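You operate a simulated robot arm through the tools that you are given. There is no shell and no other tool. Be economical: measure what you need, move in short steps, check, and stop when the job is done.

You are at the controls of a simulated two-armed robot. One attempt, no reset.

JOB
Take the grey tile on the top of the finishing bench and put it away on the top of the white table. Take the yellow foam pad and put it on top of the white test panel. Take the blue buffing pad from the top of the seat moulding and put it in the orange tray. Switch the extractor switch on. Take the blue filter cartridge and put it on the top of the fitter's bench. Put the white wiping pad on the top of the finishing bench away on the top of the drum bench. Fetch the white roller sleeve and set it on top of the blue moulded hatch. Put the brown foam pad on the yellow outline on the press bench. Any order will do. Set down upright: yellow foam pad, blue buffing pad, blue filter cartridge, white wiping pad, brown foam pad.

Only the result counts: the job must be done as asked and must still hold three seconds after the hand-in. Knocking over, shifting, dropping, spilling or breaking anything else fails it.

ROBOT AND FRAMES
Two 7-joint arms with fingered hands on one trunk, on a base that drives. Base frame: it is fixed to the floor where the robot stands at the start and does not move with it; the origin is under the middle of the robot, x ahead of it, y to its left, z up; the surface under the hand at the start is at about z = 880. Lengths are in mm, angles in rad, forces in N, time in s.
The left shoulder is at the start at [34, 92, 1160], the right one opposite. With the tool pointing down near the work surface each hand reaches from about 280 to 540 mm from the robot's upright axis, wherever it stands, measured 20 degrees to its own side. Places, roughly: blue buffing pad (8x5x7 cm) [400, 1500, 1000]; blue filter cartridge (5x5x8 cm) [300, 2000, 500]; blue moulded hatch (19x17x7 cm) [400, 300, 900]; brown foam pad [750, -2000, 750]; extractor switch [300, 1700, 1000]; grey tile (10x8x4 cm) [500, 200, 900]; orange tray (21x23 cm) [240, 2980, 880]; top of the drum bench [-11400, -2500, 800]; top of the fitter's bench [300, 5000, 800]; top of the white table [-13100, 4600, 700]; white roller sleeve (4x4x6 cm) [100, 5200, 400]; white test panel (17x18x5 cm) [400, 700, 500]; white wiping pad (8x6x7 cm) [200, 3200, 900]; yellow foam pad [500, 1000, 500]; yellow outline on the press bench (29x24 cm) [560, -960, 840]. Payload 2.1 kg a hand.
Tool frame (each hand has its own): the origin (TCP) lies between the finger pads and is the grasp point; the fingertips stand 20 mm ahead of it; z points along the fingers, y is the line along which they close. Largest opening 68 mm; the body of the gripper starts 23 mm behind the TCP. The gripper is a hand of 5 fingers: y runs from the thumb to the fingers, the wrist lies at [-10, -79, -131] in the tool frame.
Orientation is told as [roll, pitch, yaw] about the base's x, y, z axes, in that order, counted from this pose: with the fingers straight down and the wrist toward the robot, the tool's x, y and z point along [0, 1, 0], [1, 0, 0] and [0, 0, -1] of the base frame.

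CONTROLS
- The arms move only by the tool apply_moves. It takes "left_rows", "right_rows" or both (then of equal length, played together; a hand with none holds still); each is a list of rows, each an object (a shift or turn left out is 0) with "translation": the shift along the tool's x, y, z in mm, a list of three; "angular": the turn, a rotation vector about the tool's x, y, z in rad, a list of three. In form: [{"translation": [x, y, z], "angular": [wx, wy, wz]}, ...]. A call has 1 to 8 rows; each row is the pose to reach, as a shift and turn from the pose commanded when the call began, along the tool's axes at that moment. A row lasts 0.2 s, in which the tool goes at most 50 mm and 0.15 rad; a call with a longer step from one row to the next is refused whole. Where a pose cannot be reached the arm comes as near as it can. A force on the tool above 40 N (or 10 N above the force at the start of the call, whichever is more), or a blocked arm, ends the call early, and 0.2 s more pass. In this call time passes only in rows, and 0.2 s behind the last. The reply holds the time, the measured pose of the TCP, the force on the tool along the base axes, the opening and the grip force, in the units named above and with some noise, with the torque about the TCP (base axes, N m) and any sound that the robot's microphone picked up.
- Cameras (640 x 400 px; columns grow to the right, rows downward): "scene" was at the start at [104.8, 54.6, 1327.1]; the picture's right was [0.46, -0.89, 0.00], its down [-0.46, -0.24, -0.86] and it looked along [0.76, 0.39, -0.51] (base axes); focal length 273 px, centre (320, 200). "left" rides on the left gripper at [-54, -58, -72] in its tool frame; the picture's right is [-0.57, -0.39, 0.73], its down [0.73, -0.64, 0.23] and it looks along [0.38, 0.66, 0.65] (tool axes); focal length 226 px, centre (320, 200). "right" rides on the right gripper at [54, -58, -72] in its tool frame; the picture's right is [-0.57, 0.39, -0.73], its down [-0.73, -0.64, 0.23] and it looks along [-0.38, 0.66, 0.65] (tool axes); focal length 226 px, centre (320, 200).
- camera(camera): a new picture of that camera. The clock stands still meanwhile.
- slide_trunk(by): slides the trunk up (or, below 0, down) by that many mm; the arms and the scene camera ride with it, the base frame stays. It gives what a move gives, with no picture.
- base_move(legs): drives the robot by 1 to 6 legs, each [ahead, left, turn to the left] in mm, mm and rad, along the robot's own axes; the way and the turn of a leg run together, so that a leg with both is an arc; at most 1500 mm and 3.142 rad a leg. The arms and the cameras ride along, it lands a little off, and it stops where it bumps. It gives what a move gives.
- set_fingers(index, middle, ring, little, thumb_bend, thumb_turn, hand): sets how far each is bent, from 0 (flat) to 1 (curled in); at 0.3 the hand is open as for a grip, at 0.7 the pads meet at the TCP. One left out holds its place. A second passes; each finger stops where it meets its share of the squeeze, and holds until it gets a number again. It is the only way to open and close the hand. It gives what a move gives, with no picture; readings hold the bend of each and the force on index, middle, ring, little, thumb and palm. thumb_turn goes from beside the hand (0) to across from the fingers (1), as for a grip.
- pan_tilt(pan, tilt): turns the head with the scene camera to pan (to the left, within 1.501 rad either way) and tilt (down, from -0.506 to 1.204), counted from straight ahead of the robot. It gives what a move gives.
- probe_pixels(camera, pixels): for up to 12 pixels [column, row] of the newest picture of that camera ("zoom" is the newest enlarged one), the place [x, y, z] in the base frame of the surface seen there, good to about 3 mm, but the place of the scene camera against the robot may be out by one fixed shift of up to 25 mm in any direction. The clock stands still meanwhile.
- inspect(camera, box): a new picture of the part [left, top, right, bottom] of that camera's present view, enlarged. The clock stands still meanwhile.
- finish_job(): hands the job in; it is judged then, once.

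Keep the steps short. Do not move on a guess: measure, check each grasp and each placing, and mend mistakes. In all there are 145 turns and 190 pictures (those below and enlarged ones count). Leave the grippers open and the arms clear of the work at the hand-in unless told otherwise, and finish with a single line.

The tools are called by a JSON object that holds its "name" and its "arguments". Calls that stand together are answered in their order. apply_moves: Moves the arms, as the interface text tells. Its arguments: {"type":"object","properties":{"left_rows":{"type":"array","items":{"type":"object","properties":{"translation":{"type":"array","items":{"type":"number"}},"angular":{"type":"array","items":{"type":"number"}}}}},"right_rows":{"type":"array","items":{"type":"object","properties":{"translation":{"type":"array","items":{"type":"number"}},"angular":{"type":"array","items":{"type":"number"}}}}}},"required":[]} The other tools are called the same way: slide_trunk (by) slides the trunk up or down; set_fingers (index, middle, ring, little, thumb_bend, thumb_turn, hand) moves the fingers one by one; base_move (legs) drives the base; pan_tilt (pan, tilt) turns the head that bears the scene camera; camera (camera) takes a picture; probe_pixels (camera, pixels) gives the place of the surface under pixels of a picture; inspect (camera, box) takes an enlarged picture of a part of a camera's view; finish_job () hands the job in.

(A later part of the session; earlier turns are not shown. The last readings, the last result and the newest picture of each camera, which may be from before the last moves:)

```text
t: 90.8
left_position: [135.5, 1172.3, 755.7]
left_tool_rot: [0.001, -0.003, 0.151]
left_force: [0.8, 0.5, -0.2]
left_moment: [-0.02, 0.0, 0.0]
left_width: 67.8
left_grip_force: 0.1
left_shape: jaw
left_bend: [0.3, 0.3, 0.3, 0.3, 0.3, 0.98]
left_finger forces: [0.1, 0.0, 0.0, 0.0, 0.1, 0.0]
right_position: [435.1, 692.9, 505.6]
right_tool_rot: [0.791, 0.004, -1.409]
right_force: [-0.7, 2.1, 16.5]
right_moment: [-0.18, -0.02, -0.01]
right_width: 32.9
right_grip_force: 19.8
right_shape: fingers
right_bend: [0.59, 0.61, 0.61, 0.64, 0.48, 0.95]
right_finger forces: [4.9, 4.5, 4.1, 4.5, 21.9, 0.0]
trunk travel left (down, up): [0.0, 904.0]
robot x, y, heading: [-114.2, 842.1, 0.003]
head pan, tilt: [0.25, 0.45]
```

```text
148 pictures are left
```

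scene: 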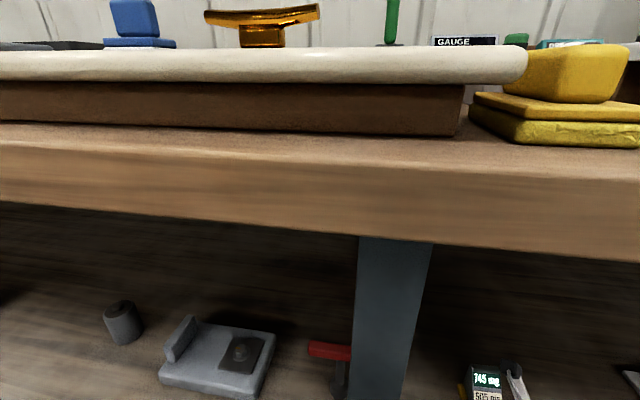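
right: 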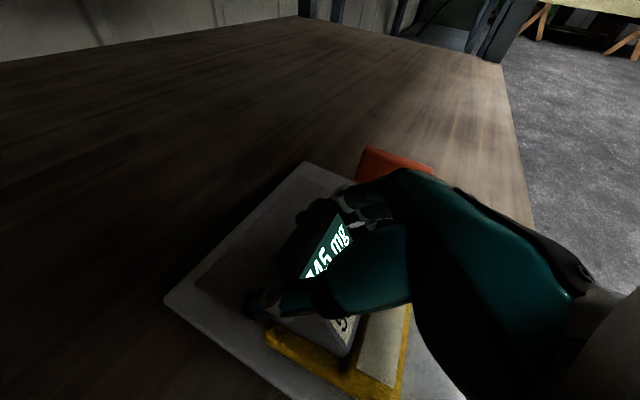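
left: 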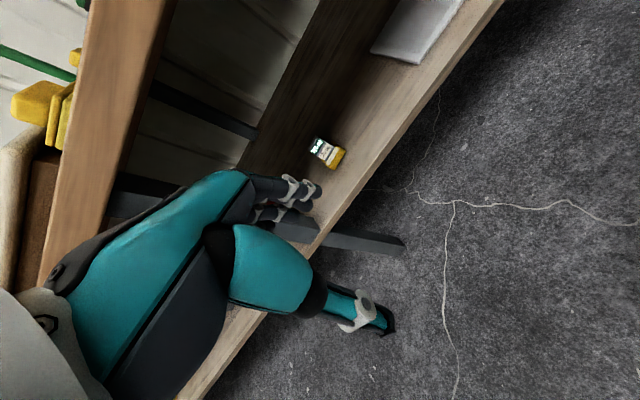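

Contact, well inside the panel. Ease up, open, back out along the fingers.

{"name": "apply_moves", "arguments": {"right_rows": [{"translation": [2, 0, -2]}]}}

{"name": "set_fingers", "arguments": {"hand": "right", "index": 0.3, "middle": 0.3, "ring": 0.3, "little": 0.3, "thumb_bend": 0.3}}

{"name": "apply_moves", "arguments": {"right_rows": [{"translation": [0, 0, -40]}, {"translation": [0, 0, -80]}, {"translation": [0, 0, -110]}]}}

{"name": "base_move", "arguments": {"legs": [[-170, 0, 0]]}}

{"name": "camera", "arguments": {"camera": "right"}}

```text
t: 91.2
left_position: [136.3, 1171.0, 755.1]
left_tool_rot: [0.0, 0.0, 0.154]
left_force: [0.0, 0.8, -0.7]
left_moment: [-0.04, 0.05, -0.03]
left_width: 67.7
left_grip_force: 0.0
left_shape: jaw
left_bend: [0.3, 0.3, 0.3, 0.3, 0.3, 0.98]
left_finger forces: [0.0, 0.0, 0.0, 0.0, 0.0, 0.1]
right_position: [434.6, 691.4, 505.0]
right_tool_rot: [0.788, 0.007, -1.412]
right_force: [1.8, 0.4, 6.9]
right_moment: [-0.13, -0.02, 0.04]
right_width: 32.7
right_grip_force: 18.9
right_shape: fingers
right_bend: [0.59, 0.61, 0.61, 0.64, 0.48, 0.95]
right_finger forces: [5.4, 4.4, 3.8, 4.3, 19.0, 0.0]
trunk travel left (down, up): [0.0, 904.0]
robot x, y, heading: [-113.2, 840.7, 0.004]
head pan, tilt: [0.25, 0.45]
```

```text
t: 92.2
left_position: [136.4, 1171.5, 754.7]
left_tool_rot: [-0.001, -0.001, 0.154]
left_force: [0.0, -0.6, 0.8]
left_moment: [0.0, 0.0, 0.0]
left_width: 67.8
left_grip_force: 0.1
left_shape: jaw
left_bend: [0.3, 0.3, 0.3, 0.3, 0.3, 0.98]
left_finger forces: [0.0, 0.1, 0.0, 0.0, 0.0, 0.0]
right_position: [435.0, 691.7, 506.9]
right_tool_rot: [0.788, 0.008, -1.413]
right_force: [-1.0, -0.2, 0.8]
right_moment: [-0.02, -0.01, 0.0]
right_width: 61.7
right_grip_force: 0.1
right_shape: fingers
right_bend: [0.3, 0.3, 0.3, 0.3, 0.3, 1.0]
right_finger forces: [0.0, 0.0, 0.0, 0.0, 0.0, 0.1]
trunk travel left (down, up): [0.0, 904.0]
robot x, y, heading: [-113.7, 843.8, 0.006]
head pan, tilt: [0.25, 0.45]
```

```text
t: 93.0
left_position: [135.5, 1172.2, 754.3]
left_tool_rot: [0.0, 0.001, 0.153]
left_force: [0.8, -0.4, 0.5]
left_moment: [0.01, 0.01, 0.01]
left_width: 68.0
left_grip_force: 0.0
left_shape: jaw
left_bend: [0.3, 0.3, 0.3, 0.3, 0.3, 0.98]
left_finger forces: [0.1, 0.1, 0.0, 0.0, 0.0, 0.0]
right_position: [358.6, 678.0, 584.2]
right_tool_rot: [0.786, 0.007, -1.413]
right_force: [0.8, 0.2, -0.2]
right_moment: [0.02, -0.01, 0.01]
right_width: 61.8
right_grip_force: 0.0
right_shape: fingers
right_bend: [0.3, 0.3, 0.3, 0.3, 0.3, 1.0]
right_finger forces: [0.0, 0.1, 0.0, 0.0, 0.0, 0.1]
trunk travel left (down, up): [0.0, 904.0]
robot x, y, heading: [-113.7, 838.2, 0.002]
head pan, tilt: [0.25, 0.45]
```

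```text
t: 94.5
left_position: [-34.7, 1171.5, 754.4]
left_tool_rot: [0.0, 0.0, 0.154]
left_force: [-0.1, -0.4, 0.4]
left_moment: [0.0, 0.03, -0.04]
left_width: 67.7
left_grip_force: 0.1
left_shape: jaw
left_bend: [0.3, 0.3, 0.3, 0.3, 0.3, 0.98]
left_finger forces: [0.0, 0.1, 0.1, 0.0, 0.0, 0.1]
right_position: [187.1, 676.7, 583.5]
right_tool_rot: [0.787, 0.008, -1.412]
right_force: [-0.3, -0.3, 0.0]
right_moment: [-0.02, 0.03, 0.0]
right_width: 61.8
right_grip_force: 0.0
right_shape: fingers
right_bend: [0.3, 0.3, 0.3, 0.3, 0.3, 1.0]
right_finger forces: [0.0, 0.0, 0.0, 0.0, 0.0, 0.1]
trunk travel left (down, up): [0.0, 904.0]
robot x, y, heading: [-285.9, 844.9, 0.009]
head pan, tilt: [0.25, 0.45]
```

```text
147 pictures are left
```

right: 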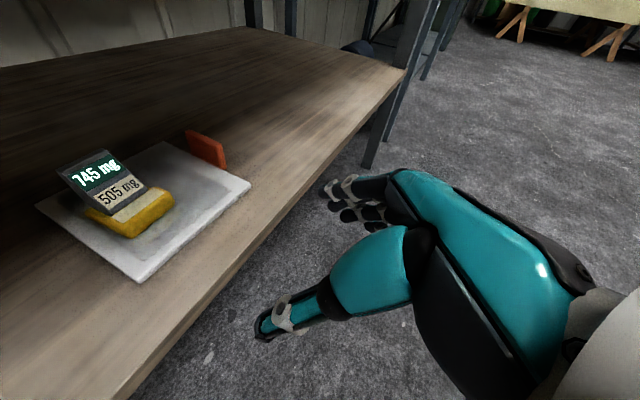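

Yellow pad sits upright on the panel. Next: look at the filter cartridge on the lower shelf (y≈2000).

{"name": "base_move", "arguments": {"legs": [[0, 1100, -0.008]]}}

{"name": "pan_tilt", "arguments": {"pan": 0.0, "tilt": 0.4}}

{"name": "camera", "arguments": {"camera": "scene"}}

{"name": "camera", "arguments": {"camera": "right"}}

```text
t: 100.1
left_position: [-35.4, 2265.7, 754.5]
left_tool_rot: [0.001, 0.0, 0.149]
left_force: [-0.7, 0.6, 0.7]
left_moment: [0.01, 0.01, -0.04]
left_width: 67.8
left_grip_force: 0.0
left_shape: jaw
left_bend: [0.3, 0.3, 0.3, 0.3, 0.3, 0.98]
left_finger forces: [0.0, 0.1, 0.1, 0.0, 0.0, 0.1]
right_position: [184.7, 1772.2, 582.8]
right_tool_rot: [0.787, 0.006, -1.417]
right_force: [0.1, 0.3, 0.0]
right_moment: [0.03, 0.03, 0.0]
right_width: 61.6
right_grip_force: 0.1
right_shape: fingers
right_bend: [0.3, 0.3, 0.3, 0.3, 0.3, 1.0]
right_finger forces: [0.0, 0.0, 0.1, 0.1, 0.1, 0.0]
trunk travel left (down, up): [0.0, 904.0]
robot x, y, heading: [-288.4, 1941.0, -0.001]
head pan, tilt: [0.25, 0.45]
```

```text
t: 100.9
left_position: [-35.4, 2266.4, 754.8]
left_tool_rot: [-0.001, 0.0, 0.148]
left_force: [-0.4, 0.1, 0.8]
left_moment: [0.0, 0.0, 0.02]
left_width: 67.7
left_grip_force: 0.1
left_shape: jaw
left_bend: [0.3, 0.3, 0.3, 0.3, 0.3, 0.98]
left_finger forces: [0.0, 0.1, 0.0, 0.0, 0.1, 0.0]
right_position: [184.1, 1772.2, 583.6]
right_tool_rot: [0.788, 0.007, -1.415]
right_force: [0.0, 0.6, 0.5]
right_moment: [0.0, 0.0, -0.01]
right_width: 61.8
right_grip_force: 0.0
right_shape: fingers
right_bend: [0.3, 0.3, 0.3, 0.3, 0.3, 1.0]
right_finger forces: [0.0, 0.0, 0.0, 0.0, 0.1, 0.0]
trunk travel left (down, up): [0.0, 904.0]
robot x, y, heading: [-288.8, 1942.3, -0.003]
head pan, tilt: [0.0, 0.4]
```

```text
146 pictures are left
```

scene: 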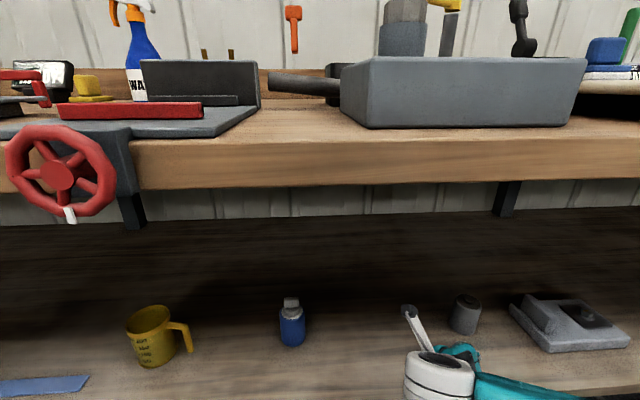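

```text
145 pictures are left
```

right: 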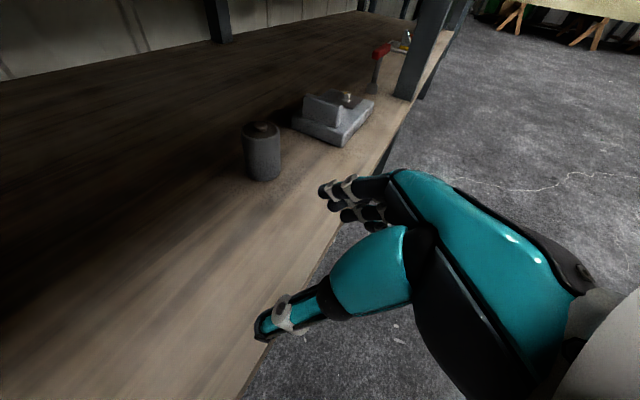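

Cartridge at scene (292,325). Measure it and the protruding hand-wheel.

{"name": "probe_pixels", "arguments": {"camera": "scene", "pixels": [[291, 328], [291, 303], [281, 318], [303, 318], [292, 342], [60, 175], [105, 180], [70, 215], [450, 170], [150, 330], [178, 330], [465, 318]]}}

{"name": "inspect", "arguments": {"camera": "scene", "box": [252, 285, 332, 355]}}

```text
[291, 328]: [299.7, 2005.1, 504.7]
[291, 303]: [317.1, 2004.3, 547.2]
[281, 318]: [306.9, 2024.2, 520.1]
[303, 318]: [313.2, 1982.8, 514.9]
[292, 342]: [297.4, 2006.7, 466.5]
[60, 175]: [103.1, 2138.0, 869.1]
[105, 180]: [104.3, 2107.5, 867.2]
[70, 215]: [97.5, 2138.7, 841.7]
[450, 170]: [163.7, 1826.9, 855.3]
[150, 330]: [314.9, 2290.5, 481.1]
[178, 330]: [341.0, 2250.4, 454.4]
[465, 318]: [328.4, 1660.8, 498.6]
```

```text
5.71 times, centred on (292, 320) of scene
```

zoom: 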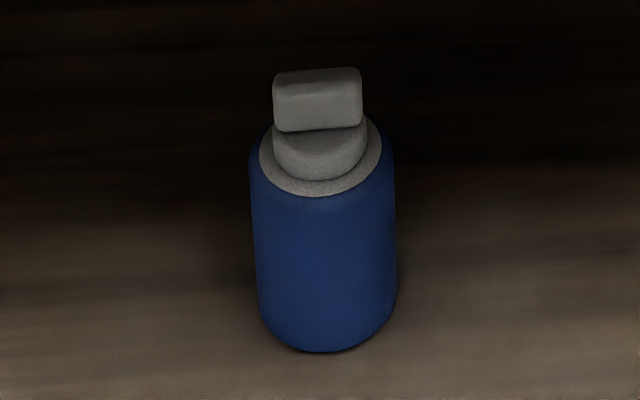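

Drive left 238 mm so the right hand is in front of the cartridge; measure with its camera.

{"name": "base_move", "arguments": {"legs": [[0, 238, 0.003], [70, 0, 0]]}}

{"name": "camera", "arguments": {"camera": "right"}}

{"name": "camera", "arguments": {"camera": "scene"}}

```text
t: 103.2
left_position: [32.7, 2505.3, 755.6]
left_tool_rot: [-0.001, 0.001, 0.151]
left_force: [0.2, -0.9, 0.1]
left_moment: [0.03, -0.02, 0.02]
left_width: 67.5
left_grip_force: 0.0
left_shape: jaw
left_bend: [0.3, 0.3, 0.3, 0.3, 0.3, 0.98]
left_finger forces: [0.0, 0.1, 0.0, 0.0, 0.0, 0.1]
right_position: [255.0, 2011.3, 584.0]
right_tool_rot: [0.786, 0.009, -1.414]
right_force: [-0.4, 0.3, 0.3]
right_moment: [-0.01, -0.05, -0.01]
right_width: 61.7
right_grip_force: 0.1
right_shape: fingers
right_bend: [0.3, 0.3, 0.3, 0.3, 0.3, 1.0]
right_finger forces: [0.0, 0.0, 0.0, 0.1, 0.1, 0.1]
trunk travel left (down, up): [0.0, 904.0]
robot x, y, heading: [-218.0, 2178.7, 0.004]
head pan, tilt: [0.0, 0.4]
```

```text
143 pictures are left
```

right: 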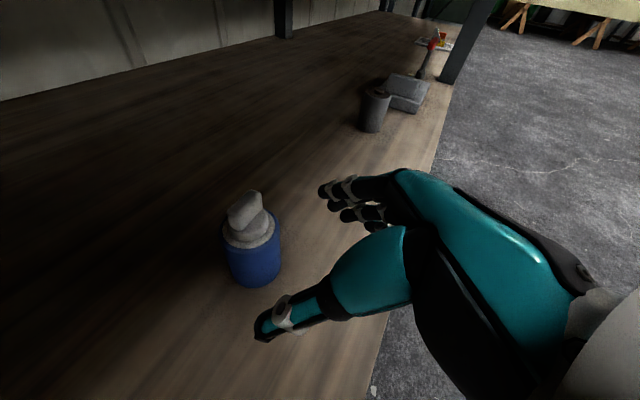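

```text
142 pictures are left
```

scene: 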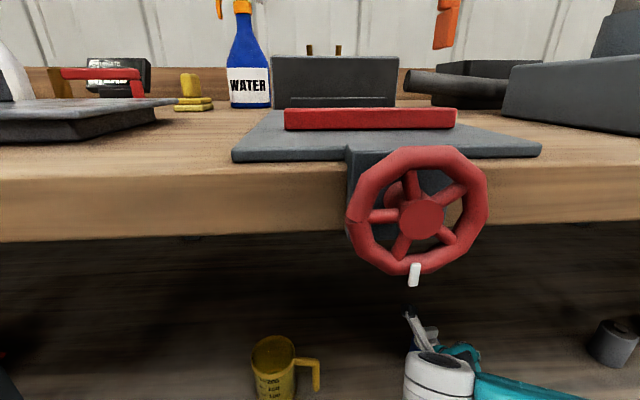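

{"name": "probe_pixels", "arguments": {"camera": "right", "pixels": [[250, 245], [228, 255], [255, 275], [279, 255], [244, 212], [235, 195], [258, 190], [300, 250], [250, 235], [270, 236], [226, 236]]}}

{"name": "probe_pixels", "arguments": {"camera": "scene", "pixels": [[360, 215], [485, 210], [420, 150], [420, 270], [420, 215], [280, 220], [600, 200], [420, 350]]}}

```text
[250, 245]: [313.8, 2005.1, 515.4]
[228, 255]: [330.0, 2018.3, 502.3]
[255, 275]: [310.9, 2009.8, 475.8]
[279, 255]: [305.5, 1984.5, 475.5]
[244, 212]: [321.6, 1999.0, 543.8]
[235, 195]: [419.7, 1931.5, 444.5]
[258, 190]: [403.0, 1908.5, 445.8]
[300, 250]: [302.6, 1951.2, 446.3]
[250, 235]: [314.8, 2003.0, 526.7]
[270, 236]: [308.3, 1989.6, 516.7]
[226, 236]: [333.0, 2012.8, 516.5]
```

```text
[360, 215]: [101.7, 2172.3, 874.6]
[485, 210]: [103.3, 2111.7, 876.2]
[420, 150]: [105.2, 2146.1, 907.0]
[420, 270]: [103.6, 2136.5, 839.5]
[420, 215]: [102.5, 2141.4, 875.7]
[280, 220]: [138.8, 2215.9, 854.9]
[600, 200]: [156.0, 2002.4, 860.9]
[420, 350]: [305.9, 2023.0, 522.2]
```

Axis ≈(327,1998), body top z 527. I'll tilt the hand to 65° and go to a pre-grasp in front of it, level with its upper body.

{"name": "apply_moves", "arguments": {"right_rows": [{"translation": [-20, 8, 17], "angular": [0, 0.12, 0]}, {"translation": [-40, 16, 34], "angular": [0, 0.24, 0]}, {"translation": [-60, 24, 52], "angular": [0, 0.35, 0]}]}}

{"name": "camera", "arguments": {"camera": "right"}}

```text
t: 104.0
left_position: [34.1, 2503.8, 754.7]
left_tool_rot: [-0.002, 0.0, 0.149]
left_force: [-0.4, 0.5, -0.9]
left_moment: [-0.02, -0.01, -0.03]
left_width: 67.7
left_grip_force: 0.1
left_shape: jaw
left_bend: [0.3, 0.3, 0.3, 0.3, 0.3, 0.98]
left_finger forces: [0.1, 0.0, 0.0, 0.1, 0.1, 0.0]
right_position: [257.5, 1996.3, 507.9]
right_tool_rot: [1.136, 0.005, -1.416]
right_force: [-0.5, -0.1, 0.5]
right_moment: [0.01, 0.0, 0.03]
right_width: 61.8
right_grip_force: 0.0
right_shape: fingers
right_bend: [0.3, 0.3, 0.3, 0.3, 0.3, 1.0]
right_finger forces: [0.1, 0.0, 0.0, 0.0, 0.0, 0.1]
right hand out of reach, approached as far as the arm can: row 3
trunk travel left (down, up): [0.0, 904.0]
robot x, y, heading: [-216.4, 2176.1, 0.002]
head pan, tilt: [0.0, 0.4]
```

```text
141 pictures are left
```

right: 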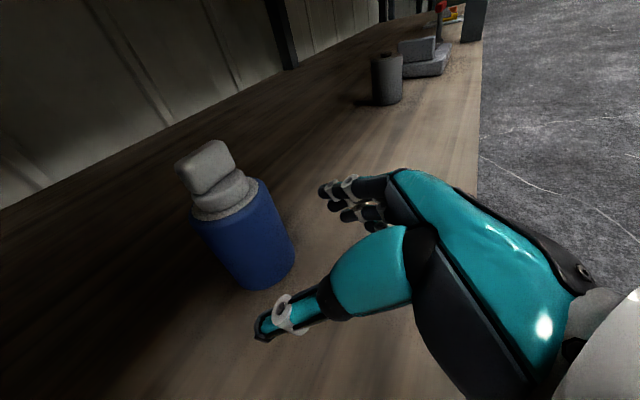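

Open the hand wider and step the base in 35 mm, then re-measure.

{"name": "set_fingers", "arguments": {"hand": "right", "index": 0.2, "middle": 0.2, "ring": 0.2, "little": 0.2, "thumb_bend": 0.2, "thumb_turn": 0.98}}

{"name": "base_move", "arguments": {"legs": [[25, 0, 0]]}}

{"name": "camera", "arguments": {"camera": "right"}}

```text
t: 105.0
left_position: [35.1, 2505.2, 755.0]
left_tool_rot: [-0.001, -0.001, 0.151]
left_force: [-0.2, 0.6, 0.9]
left_moment: [-0.02, 0.0, -0.02]
left_width: 67.6
left_grip_force: 0.1
left_shape: jaw
left_bend: [0.3, 0.3, 0.3, 0.3, 0.3, 0.98]
left_finger forces: [0.0, 0.1, 0.1, 0.1, 0.0, 0.0]
right_position: [256.9, 1996.4, 506.9]
right_tool_rot: [1.134, 0.009, -1.419]
right_force: [-0.9, 0.3, 0.5]
right_moment: [0.02, 0.03, 0.02]
right_width: 77.2
right_grip_force: 0.1
right_shape: fingers
right_bend: [0.2, 0.2, 0.2, 0.2, 0.2, 0.95]
right_finger forces: [0.1, 0.1, 0.0, 0.1, 0.0, 0.0]
trunk travel left (down, up): [0.0, 904.0]
robot x, y, heading: [-213.1, 2176.1, 0.0]
head pan, tilt: [0.0, 0.4]
```

```text
t: 105.9
left_position: [58.6, 2505.5, 754.1]
left_tool_rot: [0.001, 0.0, 0.151]
left_force: [-1.1, -0.1, 0.0]
left_moment: [0.02, -0.01, 0.02]
left_width: 67.9
left_grip_force: 0.0
left_shape: jaw
left_bend: [0.3, 0.3, 0.3, 0.3, 0.3, 0.98]
left_finger forces: [0.0, 0.1, 0.0, 0.0, 0.0, 0.1]
right_position: [280.8, 1995.3, 507.7]
right_tool_rot: [1.135, 0.007, -1.419]
right_force: [-0.1, 0.6, 0.1]
right_moment: [0.02, -0.02, -0.05]
right_width: 77.1
right_grip_force: 0.0
right_shape: fingers
right_bend: [0.2, 0.2, 0.2, 0.2, 0.2, 0.95]
right_finger forces: [0.1, 0.0, 0.1, 0.0, 0.0, 0.0]
trunk travel left (down, up): [0.0, 904.0]
robot x, y, heading: [-192.7, 2176.0, 0.003]
head pan, tilt: [0.0, 0.4]
```

```text
140 pictures are left
```

right: 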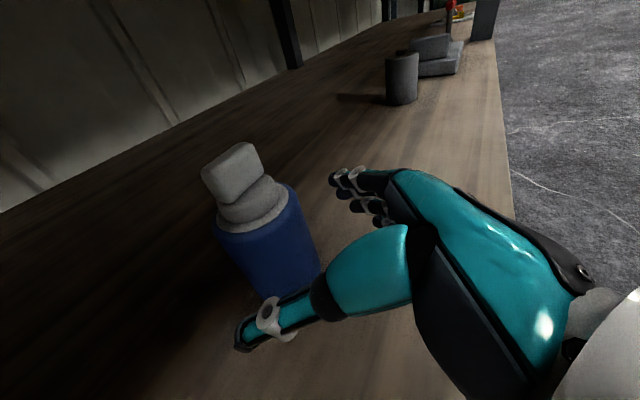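

Axis lies nearly on the hand's line (4 mm to the finger side). Advance 36 mm, level.

{"name": "apply_moves", "arguments": {"right_rows": [{"translation": [0, 4, 0]}, {"translation": [6, 4, 17]}, {"translation": [12.5, 4, 34]}]}}

{"name": "camera", "arguments": {"camera": "right"}}

```text
t: 106.7
left_position: [58.4, 2504.5, 753.6]
left_tool_rot: [0.0, -0.001, 0.151]
left_force: [-0.4, -0.6, -0.5]
left_moment: [-0.01, -0.04, -0.03]
left_width: 67.9
left_grip_force: 0.1
left_shape: jaw
left_bend: [0.3, 0.3, 0.3, 0.3, 0.3, 0.98]
left_finger forces: [0.0, 0.0, 0.0, 0.1, 0.0, 0.0]
right_position: [319.1, 1997.2, 504.2]
right_tool_rot: [1.135, 0.008, -1.42]
right_force: [0.8, -0.1, 0.2]
right_moment: [0.03, 0.02, -0.01]
right_width: 77.3
right_grip_force: 0.1
right_shape: fingers
right_bend: [0.2, 0.2, 0.2, 0.2, 0.2, 0.95]
right_finger forces: [0.0, 0.0, 0.0, 0.1, 0.1, 0.0]
trunk travel left (down, up): [0.0, 904.0]
robot x, y, heading: [-192.1, 2175.3, 0.001]
head pan, tilt: [0.0, 0.4]
```

```text
139 pictures are left
```

right: 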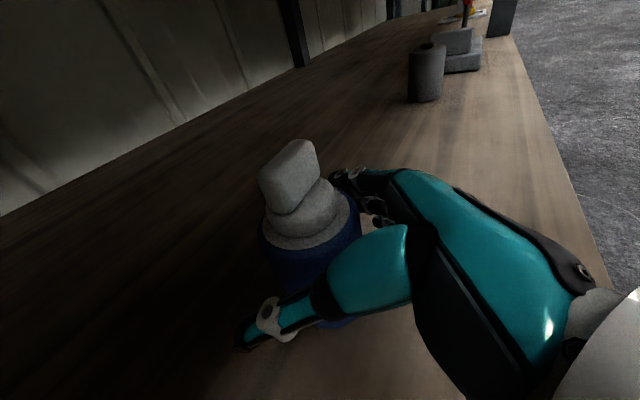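

No contact, cartridge is between thumb and fingers. Close and lift.

{"name": "set_fingers", "arguments": {"hand": "right", "index": 0.7, "middle": 0.7, "ring": 0.7, "little": 0.7, "thumb_bend": 0.7}}

{"name": "apply_moves", "arguments": {"right_rows": [{"translation": [25, 0, -15]}, {"translation": [50, 0, -35]}]}}

{"name": "camera", "arguments": {"camera": "right"}}

```text
t: 107.7
left_position: [58.5, 2505.7, 754.5]
left_tool_rot: [0.0, 0.0, 0.15]
left_force: [0.0, -1.0, -0.5]
left_moment: [0.01, 0.01, 0.03]
left_width: 67.9
left_grip_force: 0.2
left_shape: jaw
left_bend: [0.3, 0.3, 0.3, 0.3, 0.3, 0.98]
left_finger forces: [0.0, 0.0, 0.2, 0.0, 0.0, 0.0]
right_position: [318.1, 1997.9, 504.5]
right_tool_rot: [1.136, 0.007, -1.421]
right_force: [0.3, -2.2, 2.2]
right_moment: [-0.09, -0.04, -0.04]
right_width: 39.9
right_grip_force: 17.1
right_shape: fingers
right_bend: [0.56, 0.59, 0.58, 0.67, 0.39, 0.96]
right_finger forces: [6.2, 5.4, 4.4, 1.6, 17.1, 0.0]
trunk travel left (down, up): [0.0, 904.0]
robot x, y, heading: [-191.4, 2176.4, -0.001]
head pan, tilt: [0.0, 0.4]
```

```text
t: 108.3
left_position: [58.3, 2504.8, 754.0]
left_tool_rot: [0.0, -0.001, 0.151]
left_force: [0.3, -0.1, -0.2]
left_moment: [-0.04, 0.02, -0.01]
left_width: 67.8
left_grip_force: 0.0
left_shape: jaw
left_bend: [0.3, 0.3, 0.3, 0.3, 0.3, 0.98]
left_finger forces: [0.0, 0.0, 0.0, 0.1, 0.0, 0.0]
right_position: [308.3, 1995.1, 564.5]
right_tool_rot: [1.136, 0.007, -1.42]
right_force: [0.3, -0.1, -1.6]
right_moment: [0.01, 0.01, 0.03]
right_width: 39.8
right_grip_force: 16.9
right_shape: fingers
right_bend: [0.56, 0.59, 0.59, 0.68, 0.39, 0.96]
right_finger forces: [6.3, 5.1, 3.9, 1.3, 17.0, 0.1]
trunk travel left (down, up): [0.0, 904.0]
robot x, y, heading: [-192.2, 2177.2, -0.001]
head pan, tilt: [0.0, 0.4]
```

```text
138 pictures are left
```

right: 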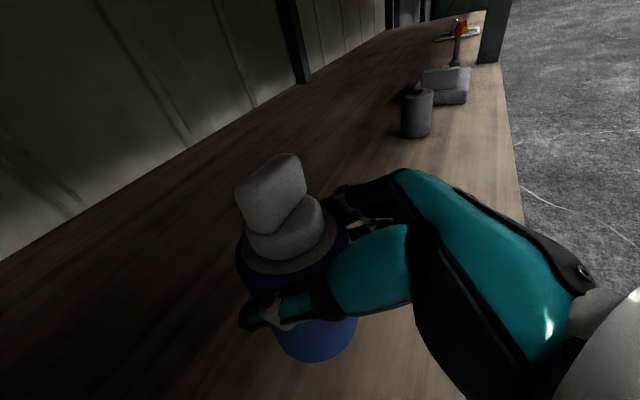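

Held firmly. Back out, raise the trunk, then look at the switch and seat moulding.

{"name": "base_move", "arguments": {"legs": [[-300, 0, 0]]}}

{"name": "slide_trunk", "arguments": {"by": 450}}

{"name": "base_move", "arguments": {"legs": [[0, -550, 0]]}}

{"name": "pan_tilt", "arguments": {"pan": 0.1, "tilt": 0.5}}

{"name": "camera", "arguments": {"camera": "scene"}}

```text
t: 110.3
left_position: [-240.5, 2504.1, 754.7]
left_tool_rot: [0.0, 0.001, 0.152]
left_force: [-0.9, -0.6, -0.6]
left_moment: [0.0, 0.02, 0.0]
left_width: 67.7
left_grip_force: 0.1
left_shape: jaw
left_bend: [0.3, 0.3, 0.3, 0.3, 0.3, 0.98]
left_finger forces: [0.1, 0.1, 0.1, 0.0, 0.0, 0.0]
right_position: [7.4, 1994.2, 564.4]
right_tool_rot: [1.134, 0.006, -1.418]
right_force: [0.3, 0.1, -1.5]
right_moment: [0.0, 0.0, 0.0]
right_width: 39.8
right_grip_force: 16.8
right_shape: fingers
right_bend: [0.56, 0.59, 0.59, 0.68, 0.39, 0.96]
right_finger forces: [6.4, 5.1, 4.0, 1.3, 17.0, 0.0]
trunk travel left (down, up): [0.0, 904.0]
robot x, y, heading: [-494.3, 2173.2, -0.001]
head pan, tilt: [0.0, 0.4]
```

```text
refused: 450 is not a number from -400 to 400
```

```text
t: 113.5
left_position: [-240.6, 1958.4, 754.4]
left_tool_rot: [-0.001, 0.0, 0.152]
left_force: [0.3, -0.6, 0.3]
left_moment: [0.01, -0.02, -0.01]
left_width: 68.0
left_grip_force: 0.0
left_shape: jaw
left_bend: [0.3, 0.3, 0.3, 0.3, 0.3, 0.98]
left_finger forces: [0.0, 0.0, 0.0, 0.1, 0.0, 0.0]
right_position: [9.5, 1448.1, 564.0]
right_tool_rot: [1.135, 0.009, -1.415]
right_force: [0.7, -0.6, -1.4]
right_moment: [-0.04, 0.01, 0.03]
right_width: 39.8
right_grip_force: 16.3
right_shape: fingers
right_bend: [0.56, 0.59, 0.59, 0.68, 0.39, 0.96]
right_finger forces: [6.3, 5.1, 4.0, 1.2, 16.9, 0.0]
trunk travel left (down, up): [0.0, 904.0]
robot x, y, heading: [-493.1, 1627.1, 0.002]
head pan, tilt: [0.0, 0.4]
```

```text
t: 114.1
left_position: [-241.3, 1957.2, 754.4]
left_tool_rot: [-0.001, -0.001, 0.155]
left_force: [0.3, -0.2, 0.8]
left_moment: [0.04, -0.01, -0.01]
left_width: 67.9
left_grip_force: 0.0
left_shape: jaw
left_bend: [0.3, 0.3, 0.3, 0.3, 0.3, 0.98]
left_finger forces: [0.0, 0.1, 0.0, 0.1, 0.1, 0.1]
right_position: [11.1, 1448.0, 563.8]
right_tool_rot: [1.135, 0.007, -1.417]
right_force: [-0.3, -0.2, -2.0]
right_moment: [-0.01, 0.02, -0.01]
right_width: 39.9
right_grip_force: 16.7
right_shape: fingers
right_bend: [0.56, 0.59, 0.59, 0.68, 0.39, 0.96]
right_finger forces: [6.3, 5.2, 4.0, 1.3, 16.9, 0.1]
trunk travel left (down, up): [0.0, 904.0]
robot x, y, heading: [-490.6, 1628.7, 0.004]
head pan, tilt: [0.099, 0.499]
```

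```text
137 pictures are left
```

scene: 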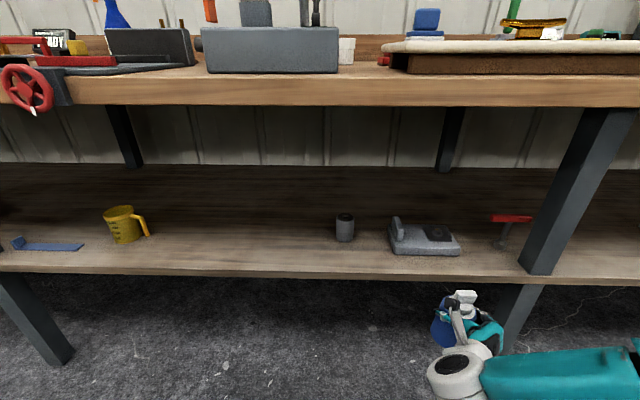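

{"name": "slide_trunk", "arguments": {"by": 400}}

{"name": "base_move", "arguments": {"legs": [[150, 0, 0]]}}

{"name": "camera", "arguments": {"camera": "scene"}}

{"name": "camera", "arguments": {"camera": "left"}}

```text
t: 118.0
left_position: [-240.3, 1957.1, 1154.5]
left_tool_rot: [0.0, 0.0, 0.152]
left_force: [-0.3, 0.5, 0.3]
left_moment: [0.0, 0.0, -0.02]
left_width: 67.7
left_grip_force: 0.1
left_shape: jaw
left_bend: [0.3, 0.3, 0.3, 0.3, 0.3, 0.98]
left_finger forces: [0.0, 0.0, 0.0, 0.0, 0.0, 0.0]
right_position: [10.6, 1446.9, 964.7]
right_tool_rot: [1.134, 0.006, -1.415]
right_force: [-1.0, 0.7, -0.5]
right_moment: [0.01, 0.03, -0.02]
right_width: 39.8
right_grip_force: 16.3
right_shape: fingers
right_bend: [0.56, 0.59, 0.59, 0.68, 0.39, 0.96]
right_finger forces: [6.4, 5.2, 4.0, 1.2, 16.8, 0.1]
trunk travel left (down, up): [-400.0, 504.0]
robot x, y, heading: [-489.5, 1629.5, 0.004]
head pan, tilt: [0.099, 0.499]
```

```text
t: 119.3
left_position: [-90.4, 1958.4, 1153.8]
left_tool_rot: [0.0, 0.0, 0.155]
left_force: [0.4, -0.2, -0.8]
left_moment: [0.0, -0.02, 0.0]
left_width: 67.7
left_grip_force: 0.1
left_shape: jaw
left_bend: [0.3, 0.3, 0.3, 0.3, 0.3, 0.98]
left_finger forces: [0.0, 0.0, 0.0, 0.0, 0.1, 0.0]
right_position: [161.0, 1448.7, 963.4]
right_tool_rot: [1.131, 0.007, -1.415]
right_force: [-0.4, 0.8, -1.5]
right_moment: [-0.02, 0.0, 0.0]
right_width: 39.5
right_grip_force: 17.6
right_shape: fingers
right_bend: [0.56, 0.59, 0.59, 0.68, 0.39, 0.96]
right_finger forces: [6.4, 5.1, 4.0, 1.2, 16.8, 0.1]
trunk travel left (down, up): [-400.0, 504.0]
robot x, y, heading: [-340.9, 1629.2, 0.003]
head pan, tilt: [0.099, 0.499]
```

```text
136 pictures are left
```

scene: 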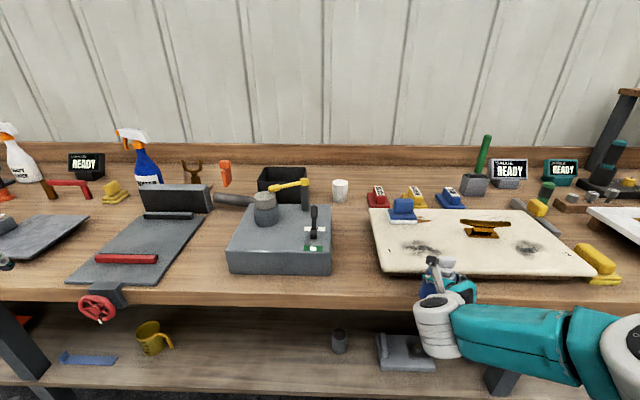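

```text
135 pictures are left
```

left: 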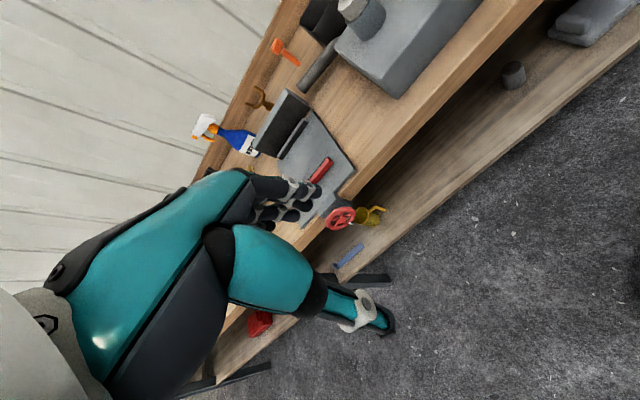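

{"name": "inspect", "arguments": {"camera": "scene", "box": [280, 190, 350, 260]}}

{"name": "probe_pixels", "arguments": {"camera": "zoom", "pixels": [[310, 160], [310, 250], [310, 290], [310, 310], [310, 340], [250, 250], [380, 250], [320, 130], [310, 205]]}}

{"name": "inspect", "arguments": {"camera": "scene", "box": [370, 180, 450, 250]}}

{"name": "probe_pixels", "arguments": {"camera": "zoom", "pixels": [[200, 130], [330, 130], [260, 110], [180, 230], [340, 230], [160, 250], [350, 270], [260, 250], [300, 350], [100, 200]]}}

```text
5.71 times, centred on (315, 225) of scene
```

zoom: 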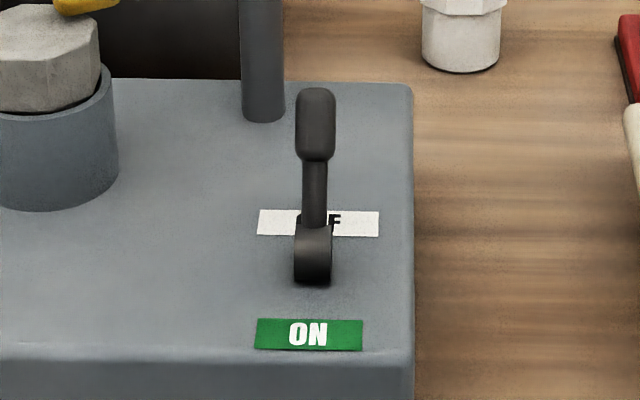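

```text
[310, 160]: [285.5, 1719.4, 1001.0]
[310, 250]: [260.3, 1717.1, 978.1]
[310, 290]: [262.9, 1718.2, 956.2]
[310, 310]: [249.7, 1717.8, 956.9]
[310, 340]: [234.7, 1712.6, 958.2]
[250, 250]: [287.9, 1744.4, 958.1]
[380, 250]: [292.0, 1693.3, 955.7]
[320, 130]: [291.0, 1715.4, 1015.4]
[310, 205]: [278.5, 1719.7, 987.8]
```

```text
5.71 times, centred on (410, 215) of scene
```

zoom: 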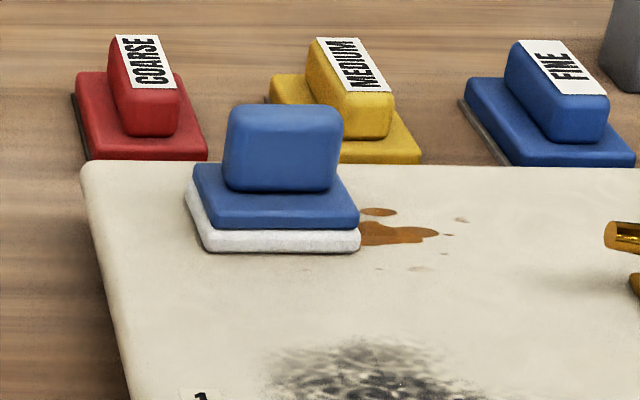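

```text
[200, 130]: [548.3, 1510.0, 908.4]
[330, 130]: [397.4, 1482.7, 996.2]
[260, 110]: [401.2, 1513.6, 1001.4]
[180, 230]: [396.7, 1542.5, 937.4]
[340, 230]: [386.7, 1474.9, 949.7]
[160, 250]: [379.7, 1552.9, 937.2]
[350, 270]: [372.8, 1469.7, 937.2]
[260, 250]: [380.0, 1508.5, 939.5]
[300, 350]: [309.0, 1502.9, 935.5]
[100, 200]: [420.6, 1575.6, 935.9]
```

Switch lever leans back (OFF, tip ≈[295,1716,1015]); ON is toward me. Check neighbours of the lever.

{"name": "camera", "arguments": {"camera": "scene"}}

{"name": "probe_pixels", "arguments": {"camera": "scene", "pixels": [[305, 208], [305, 195], [290, 186], [303, 182], [265, 207], [340, 190], [232, 235], [331, 240], [250, 270], [402, 206], [485, 230], [265, 197]]}}

```text
132 pictures are left
```

scene: 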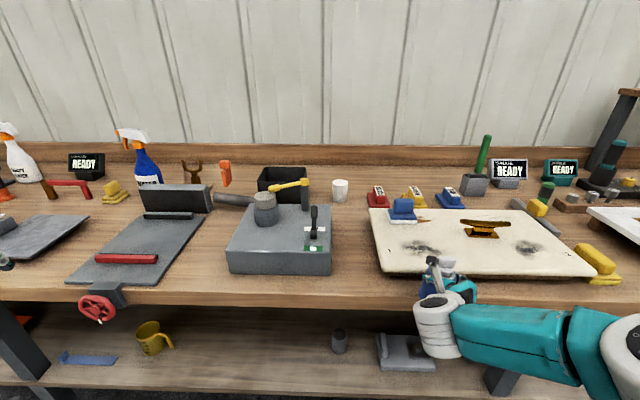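

```text
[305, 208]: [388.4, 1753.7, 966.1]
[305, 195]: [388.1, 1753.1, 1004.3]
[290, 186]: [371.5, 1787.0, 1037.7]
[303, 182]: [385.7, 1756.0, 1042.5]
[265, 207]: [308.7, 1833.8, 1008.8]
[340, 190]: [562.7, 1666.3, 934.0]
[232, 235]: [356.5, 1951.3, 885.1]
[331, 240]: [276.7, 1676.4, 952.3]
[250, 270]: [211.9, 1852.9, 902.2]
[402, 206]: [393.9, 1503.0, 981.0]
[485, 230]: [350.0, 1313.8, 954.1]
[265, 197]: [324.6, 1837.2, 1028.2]
```

Raise the trunk 120 mm so the carried cartridge clears the moulding, then drive to reach the switch with the left hand.

{"name": "slide_trunk", "arguments": {"by": 130}}

{"name": "base_move", "arguments": {"legs": [[191, -62, -0.003]]}}

{"name": "apply_moves", "arguments": {"left_rows": [{"translation": [-45, 15, 0], "angular": [0, 0, 0.05]}, {"translation": [-90, 30, 0], "angular": [0, 0, 0.1]}, {"translation": [-130, 50, 0], "angular": [0, 0, 0.15]}]}}

{"name": "camera", "arguments": {"camera": "left"}}

```text
t: 120.9
left_position: [-89.4, 1958.0, 1284.1]
left_tool_rot: [-0.001, 0.0, 0.153]
left_force: [0.4, -0.1, -0.1]
left_moment: [0.02, 0.01, -0.02]
left_width: 67.8
left_grip_force: 0.1
left_shape: jaw
left_bend: [0.3, 0.3, 0.3, 0.3, 0.3, 0.98]
left_finger forces: [0.1, 0.0, 0.1, 0.0, 0.0, 0.0]
right_position: [161.1, 1449.0, 1095.2]
right_tool_rot: [1.134, 0.007, -1.416]
right_force: [0.0, -0.4, -1.5]
right_moment: [-0.02, 0.03, 0.04]
right_width: 39.7
right_grip_force: 16.4
right_shape: fingers
right_bend: [0.56, 0.59, 0.59, 0.68, 0.39, 0.96]
right_finger forces: [6.3, 5.1, 4.0, 1.1, 16.6, 0.1]
trunk travel left (down, up): [-530.0, 374.0]
robot x, y, heading: [-341.7, 1627.4, 0.0]
head pan, tilt: [0.099, 0.499]
```

```text
t: 122.5
left_position: [103.4, 1895.4, 1285.2]
left_tool_rot: [0.0, 0.001, 0.15]
left_force: [0.1, 0.0, -0.5]
left_moment: [0.0, -0.03, 0.01]
left_width: 67.8
left_grip_force: 0.0
left_shape: jaw
left_bend: [0.3, 0.3, 0.3, 0.3, 0.3, 0.98]
left_finger forces: [0.1, 0.1, 0.1, 0.0, 0.0, 0.0]
right_position: [351.5, 1385.0, 1092.9]
right_tool_rot: [1.132, 0.007, -1.419]
right_force: [0.2, 1.3, -0.9]
right_moment: [-0.03, 0.04, -0.05]
right_width: 40.0
right_grip_force: 16.5
right_shape: fingers
right_bend: [0.56, 0.59, 0.59, 0.68, 0.39, 0.96]
right_finger forces: [6.5, 5.2, 4.0, 1.3, 16.6, 0.1]
trunk travel left (down, up): [-530.0, 374.0]
robot x, y, heading: [-151.2, 1566.6, -0.006]
head pan, tilt: [0.099, 0.499]
```

```text
t: 123.3
left_position: [172.3, 1773.4, 1283.2]
left_tool_rot: [0.0, 0.0, -0.001]
left_force: [0.2, -0.2, 0.2]
left_moment: [-0.04, 0.0, 0.03]
left_width: 67.7
left_grip_force: 0.0
left_shape: jaw
left_bend: [0.3, 0.3, 0.3, 0.3, 0.3, 0.98]
left_finger forces: [0.0, 0.0, 0.1, 0.1, 0.0, 0.0]
right_position: [352.5, 1384.3, 1093.9]
right_tool_rot: [1.133, 0.007, -1.419]
right_force: [-0.3, -0.2, -1.8]
right_moment: [-0.01, -0.02, -0.01]
right_width: 39.6
right_grip_force: 16.7
right_shape: fingers
right_bend: [0.56, 0.59, 0.59, 0.68, 0.39, 0.96]
right_finger forces: [6.4, 5.0, 4.0, 1.2, 16.7, 0.0]
trunk travel left (down, up): [-530.0, 374.0]
robot x, y, heading: [-150.1, 1566.5, -0.001]
head pan, tilt: [0.099, 0.499]
```

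```text
131 pictures are left
```

left: 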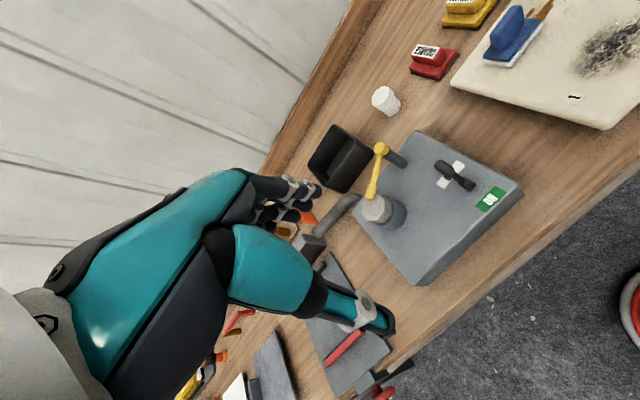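

{"name": "inspect", "arguments": {"camera": "left", "box": [415, 135, 525, 215]}}

{"name": "probe_pixels", "arguments": {"camera": "left", "pixels": [[439, 166], [445, 170], [455, 177], [465, 183], [472, 185], [490, 200], [456, 167], [397, 158], [381, 150], [370, 195], [377, 212]]}}

{"name": "inspect", "arguments": {"camera": "left", "box": [470, 0, 560, 75]}}

{"name": "probe_pixels", "arguments": {"camera": "left", "pixels": [[484, 57], [509, 66], [541, 25], [498, 35], [520, 6], [511, 42], [523, 30], [505, 47], [490, 50], [530, 25]]}}

```text
5.00 times, centred on (470, 175) of left
```

zoom: 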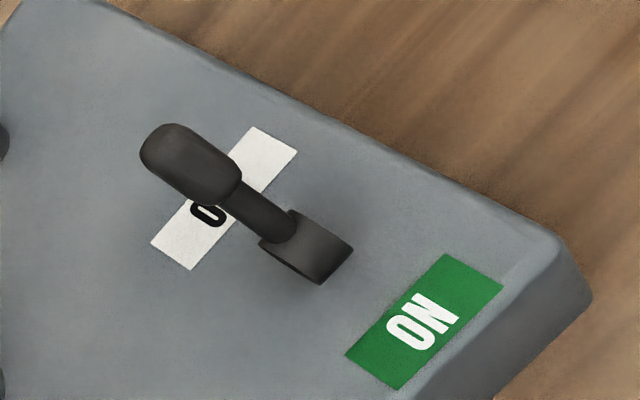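

```text
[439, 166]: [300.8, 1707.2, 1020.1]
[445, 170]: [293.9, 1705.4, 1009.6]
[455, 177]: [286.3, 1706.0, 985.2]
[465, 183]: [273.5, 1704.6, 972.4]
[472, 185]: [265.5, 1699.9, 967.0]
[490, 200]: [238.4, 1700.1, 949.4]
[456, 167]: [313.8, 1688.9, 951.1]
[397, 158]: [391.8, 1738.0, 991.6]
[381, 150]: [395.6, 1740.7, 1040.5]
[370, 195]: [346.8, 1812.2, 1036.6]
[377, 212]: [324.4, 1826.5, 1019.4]
```

```text
5.33 times, centred on (515, 38) of left
```

zoom: 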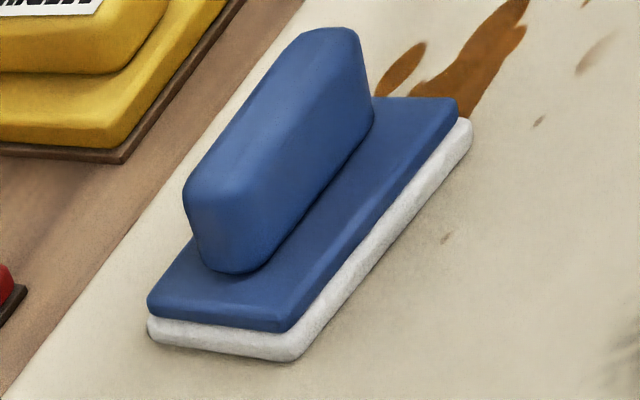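

```text
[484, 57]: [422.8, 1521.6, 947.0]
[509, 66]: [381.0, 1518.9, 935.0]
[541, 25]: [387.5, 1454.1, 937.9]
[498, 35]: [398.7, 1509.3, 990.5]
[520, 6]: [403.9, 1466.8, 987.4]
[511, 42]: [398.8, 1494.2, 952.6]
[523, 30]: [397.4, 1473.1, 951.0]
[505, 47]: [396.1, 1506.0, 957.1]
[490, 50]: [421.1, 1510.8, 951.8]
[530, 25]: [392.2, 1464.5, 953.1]
```

Lever centre y≈1705. Lower the open left hand straddling it (thumb nearer me, fingers behind it).

{"name": "apply_moves", "arguments": {"left_rows": [{"translation": [-22, 40, 0]}, {"translation": [-44, 80, 10]}, {"translation": [-68, 120, 20]}, {"translation": [-68, 120, 65]}, {"translation": [-68, 120, 110]}, {"translation": [-68, 120, 155]}, {"translation": [-68, 120, 200]}]}}

{"name": "camera", "arguments": {"camera": "left"}}

{"name": "pan_tilt", "arguments": {"pan": 0.35, "tilt": 0.6}}

{"name": "camera", "arguments": {"camera": "scene"}}

```text
t: 124.9
left_position: [275.5, 1718.1, 1096.3]
left_tool_rot: [-0.001, 0.001, 0.001]
left_force: [0.3, -0.9, 0.4]
left_moment: [0.0, 0.03, 0.0]
left_width: 68.2
left_grip_force: 0.1
left_shape: jaw
left_bend: [0.3, 0.3, 0.3, 0.3, 0.3, 0.98]
left_finger forces: [0.0, 0.0, 0.0, 0.1, 0.1, 0.0]
left hand out of reach, approached as far as the arm can: row 7
right_position: [350.9, 1384.8, 1094.4]
right_tool_rot: [1.134, 0.006, -1.42]
right_force: [-0.5, 0.5, -1.3]
right_moment: [0.02, 0.03, 0.01]
right_width: 39.7
right_grip_force: 16.4
right_shape: fingers
right_bend: [0.56, 0.59, 0.59, 0.68, 0.39, 0.96]
right_finger forces: [6.4, 5.1, 4.0, 1.1, 16.7, 0.0]
trunk travel left (down, up): [-530.0, 374.0]
robot x, y, heading: [-147.6, 1570.0, -0.002]
head pan, tilt: [0.099, 0.499]
```

```text
128 pictures are left
```

left: 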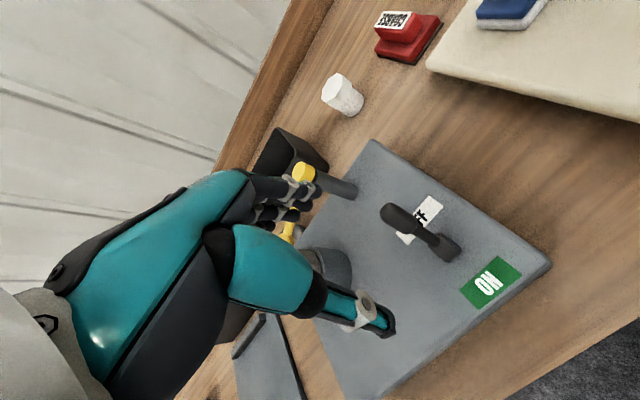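

```text
t: 125.7
left_position: [275.3, 1717.0, 1096.8]
left_tool_rot: [0.002, 0.002, 0.001]
left_force: [-0.2, 0.4, -0.4]
left_moment: [0.03, 0.0, -0.01]
left_width: 67.9
left_grip_force: 0.1
left_shape: jaw
left_bend: [0.3, 0.3, 0.3, 0.3, 0.3, 0.98]
left_finger forces: [0.0, 0.0, 0.1, 0.1, 0.0, 0.0]
right_position: [351.0, 1384.6, 1094.4]
right_tool_rot: [1.133, 0.007, -1.419]
right_force: [-0.9, 0.0, -2.1]
right_moment: [-0.05, 0.03, 0.02]
right_width: 39.9
right_grip_force: 16.2
right_shape: fingers
right_bend: [0.56, 0.59, 0.59, 0.68, 0.39, 0.96]
right_finger forces: [6.4, 5.0, 4.0, 1.2, 16.6, 0.1]
trunk travel left (down, up): [-530.0, 374.0]
robot x, y, heading: [-152.5, 1567.3, -0.0]
head pan, tilt: [0.351, 0.6]
```

```text
127 pictures are left
```

scene: 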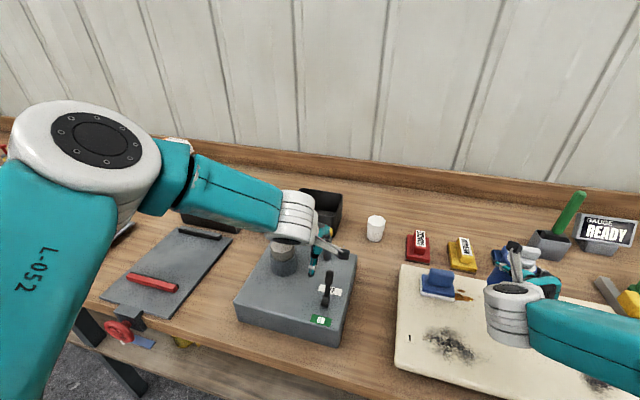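

{"name": "apply_moves", "arguments": {"left_rows": [{"translation": [-6, 8, 15]}, {"translation": [-13, 17, 30]}, {"translation": [-13, 17, 50]}]}}

```text
t: 126.5
left_position: [265.9, 1724.5, 1081.7]
left_tool_rot: [0.0, 0.001, -0.002]
left_force: [-0.3, 0.1, -1.4]
left_moment: [-0.01, 0.0, 0.01]
left_width: 67.8
left_grip_force: 0.1
left_shape: jaw
left_bend: [0.3, 0.3, 0.3, 0.3, 0.3, 0.98]
left_finger forces: [0.1, 0.0, 0.1, 0.0, 0.1, 0.1]
left hand out of reach, approached as far as the arm can: row 1, 2, 3
right_position: [350.9, 1384.5, 1094.6]
right_tool_rot: [1.134, 0.006, -1.419]
right_force: [-0.4, 0.8, -1.6]
right_moment: [0.04, 0.0, 0.01]
right_width: 39.4
right_grip_force: 16.3
right_shape: fingers
right_bend: [0.56, 0.59, 0.59, 0.68, 0.39, 0.96]
right_finger forces: [6.5, 5.1, 3.9, 1.1, 16.5, 0.0]
trunk travel left (down, up): [-530.0, 374.0]
robot x, y, heading: [-151.1, 1567.1, 0.002]
head pan, tilt: [0.351, 0.6]
```

Shift the base so the target lies further left of the body axis, where the arm should reach lower.

{"name": "base_move", "arguments": {"legs": [[30, -90, 0]]}}

{"name": "apply_moves", "arguments": {"left_rows": [{"translation": [35, 0, 0]}, {"translation": [70, 0, 0]}, {"translation": [70, 0, 30]}, {"translation": [70, 0, 55]}]}}

```text
t: 127.6
left_position: [296.3, 1634.1, 1082.1]
left_tool_rot: [0.0, 0.0, 0.0]
left_force: [-0.1, -0.5, 0.3]
left_moment: [0.02, -0.03, -0.05]
left_width: 67.6
left_grip_force: 0.1
left_shape: jaw
left_bend: [0.3, 0.3, 0.3, 0.3, 0.3, 0.98]
left_finger forces: [0.0, 0.0, 0.0, 0.0, 0.0, 0.1]
right_position: [381.4, 1294.3, 1094.5]
right_tool_rot: [1.133, 0.007, -1.42]
right_force: [-0.3, 0.1, -0.6]
right_moment: [-0.02, 0.01, 0.03]
right_width: 39.7
right_grip_force: 17.3
right_shape: fingers
right_bend: [0.56, 0.59, 0.59, 0.68, 0.39, 0.96]
right_finger forces: [6.5, 5.1, 4.0, 1.2, 16.7, 0.1]
trunk travel left (down, up): [-530.0, 374.0]
robot x, y, heading: [-119.0, 1477.6, 0.001]
head pan, tilt: [0.351, 0.6]
```

```text
t: 128.6
left_position: [283.9, 1708.8, 1041.3]
left_tool_rot: [0.0, 0.002, 0.001]
left_force: [-0.3, -1.0, -0.3]
left_moment: [0.01, 0.04, 0.01]
left_width: 67.9
left_grip_force: 0.1
left_shape: jaw
left_bend: [0.3, 0.3, 0.3, 0.3, 0.3, 0.98]
left_finger forces: [0.0, 0.0, 0.0, 0.0, 0.1, 0.1]
left hand out of reach, approached as far as the arm can: row 4
right_position: [382.3, 1294.2, 1095.6]
right_tool_rot: [1.134, 0.008, -1.421]
right_force: [-0.6, 0.7, -1.7]
right_moment: [-0.04, 0.01, -0.04]
right_width: 39.9
right_grip_force: 16.8
right_shape: fingers
right_bend: [0.56, 0.59, 0.59, 0.68, 0.39, 0.96]
right_finger forces: [6.5, 5.1, 4.0, 1.1, 16.7, 0.1]
trunk travel left (down, up): [-530.0, 374.0]
robot x, y, heading: [-118.8, 1477.1, 0.002]
head pan, tilt: [0.351, 0.6]
```

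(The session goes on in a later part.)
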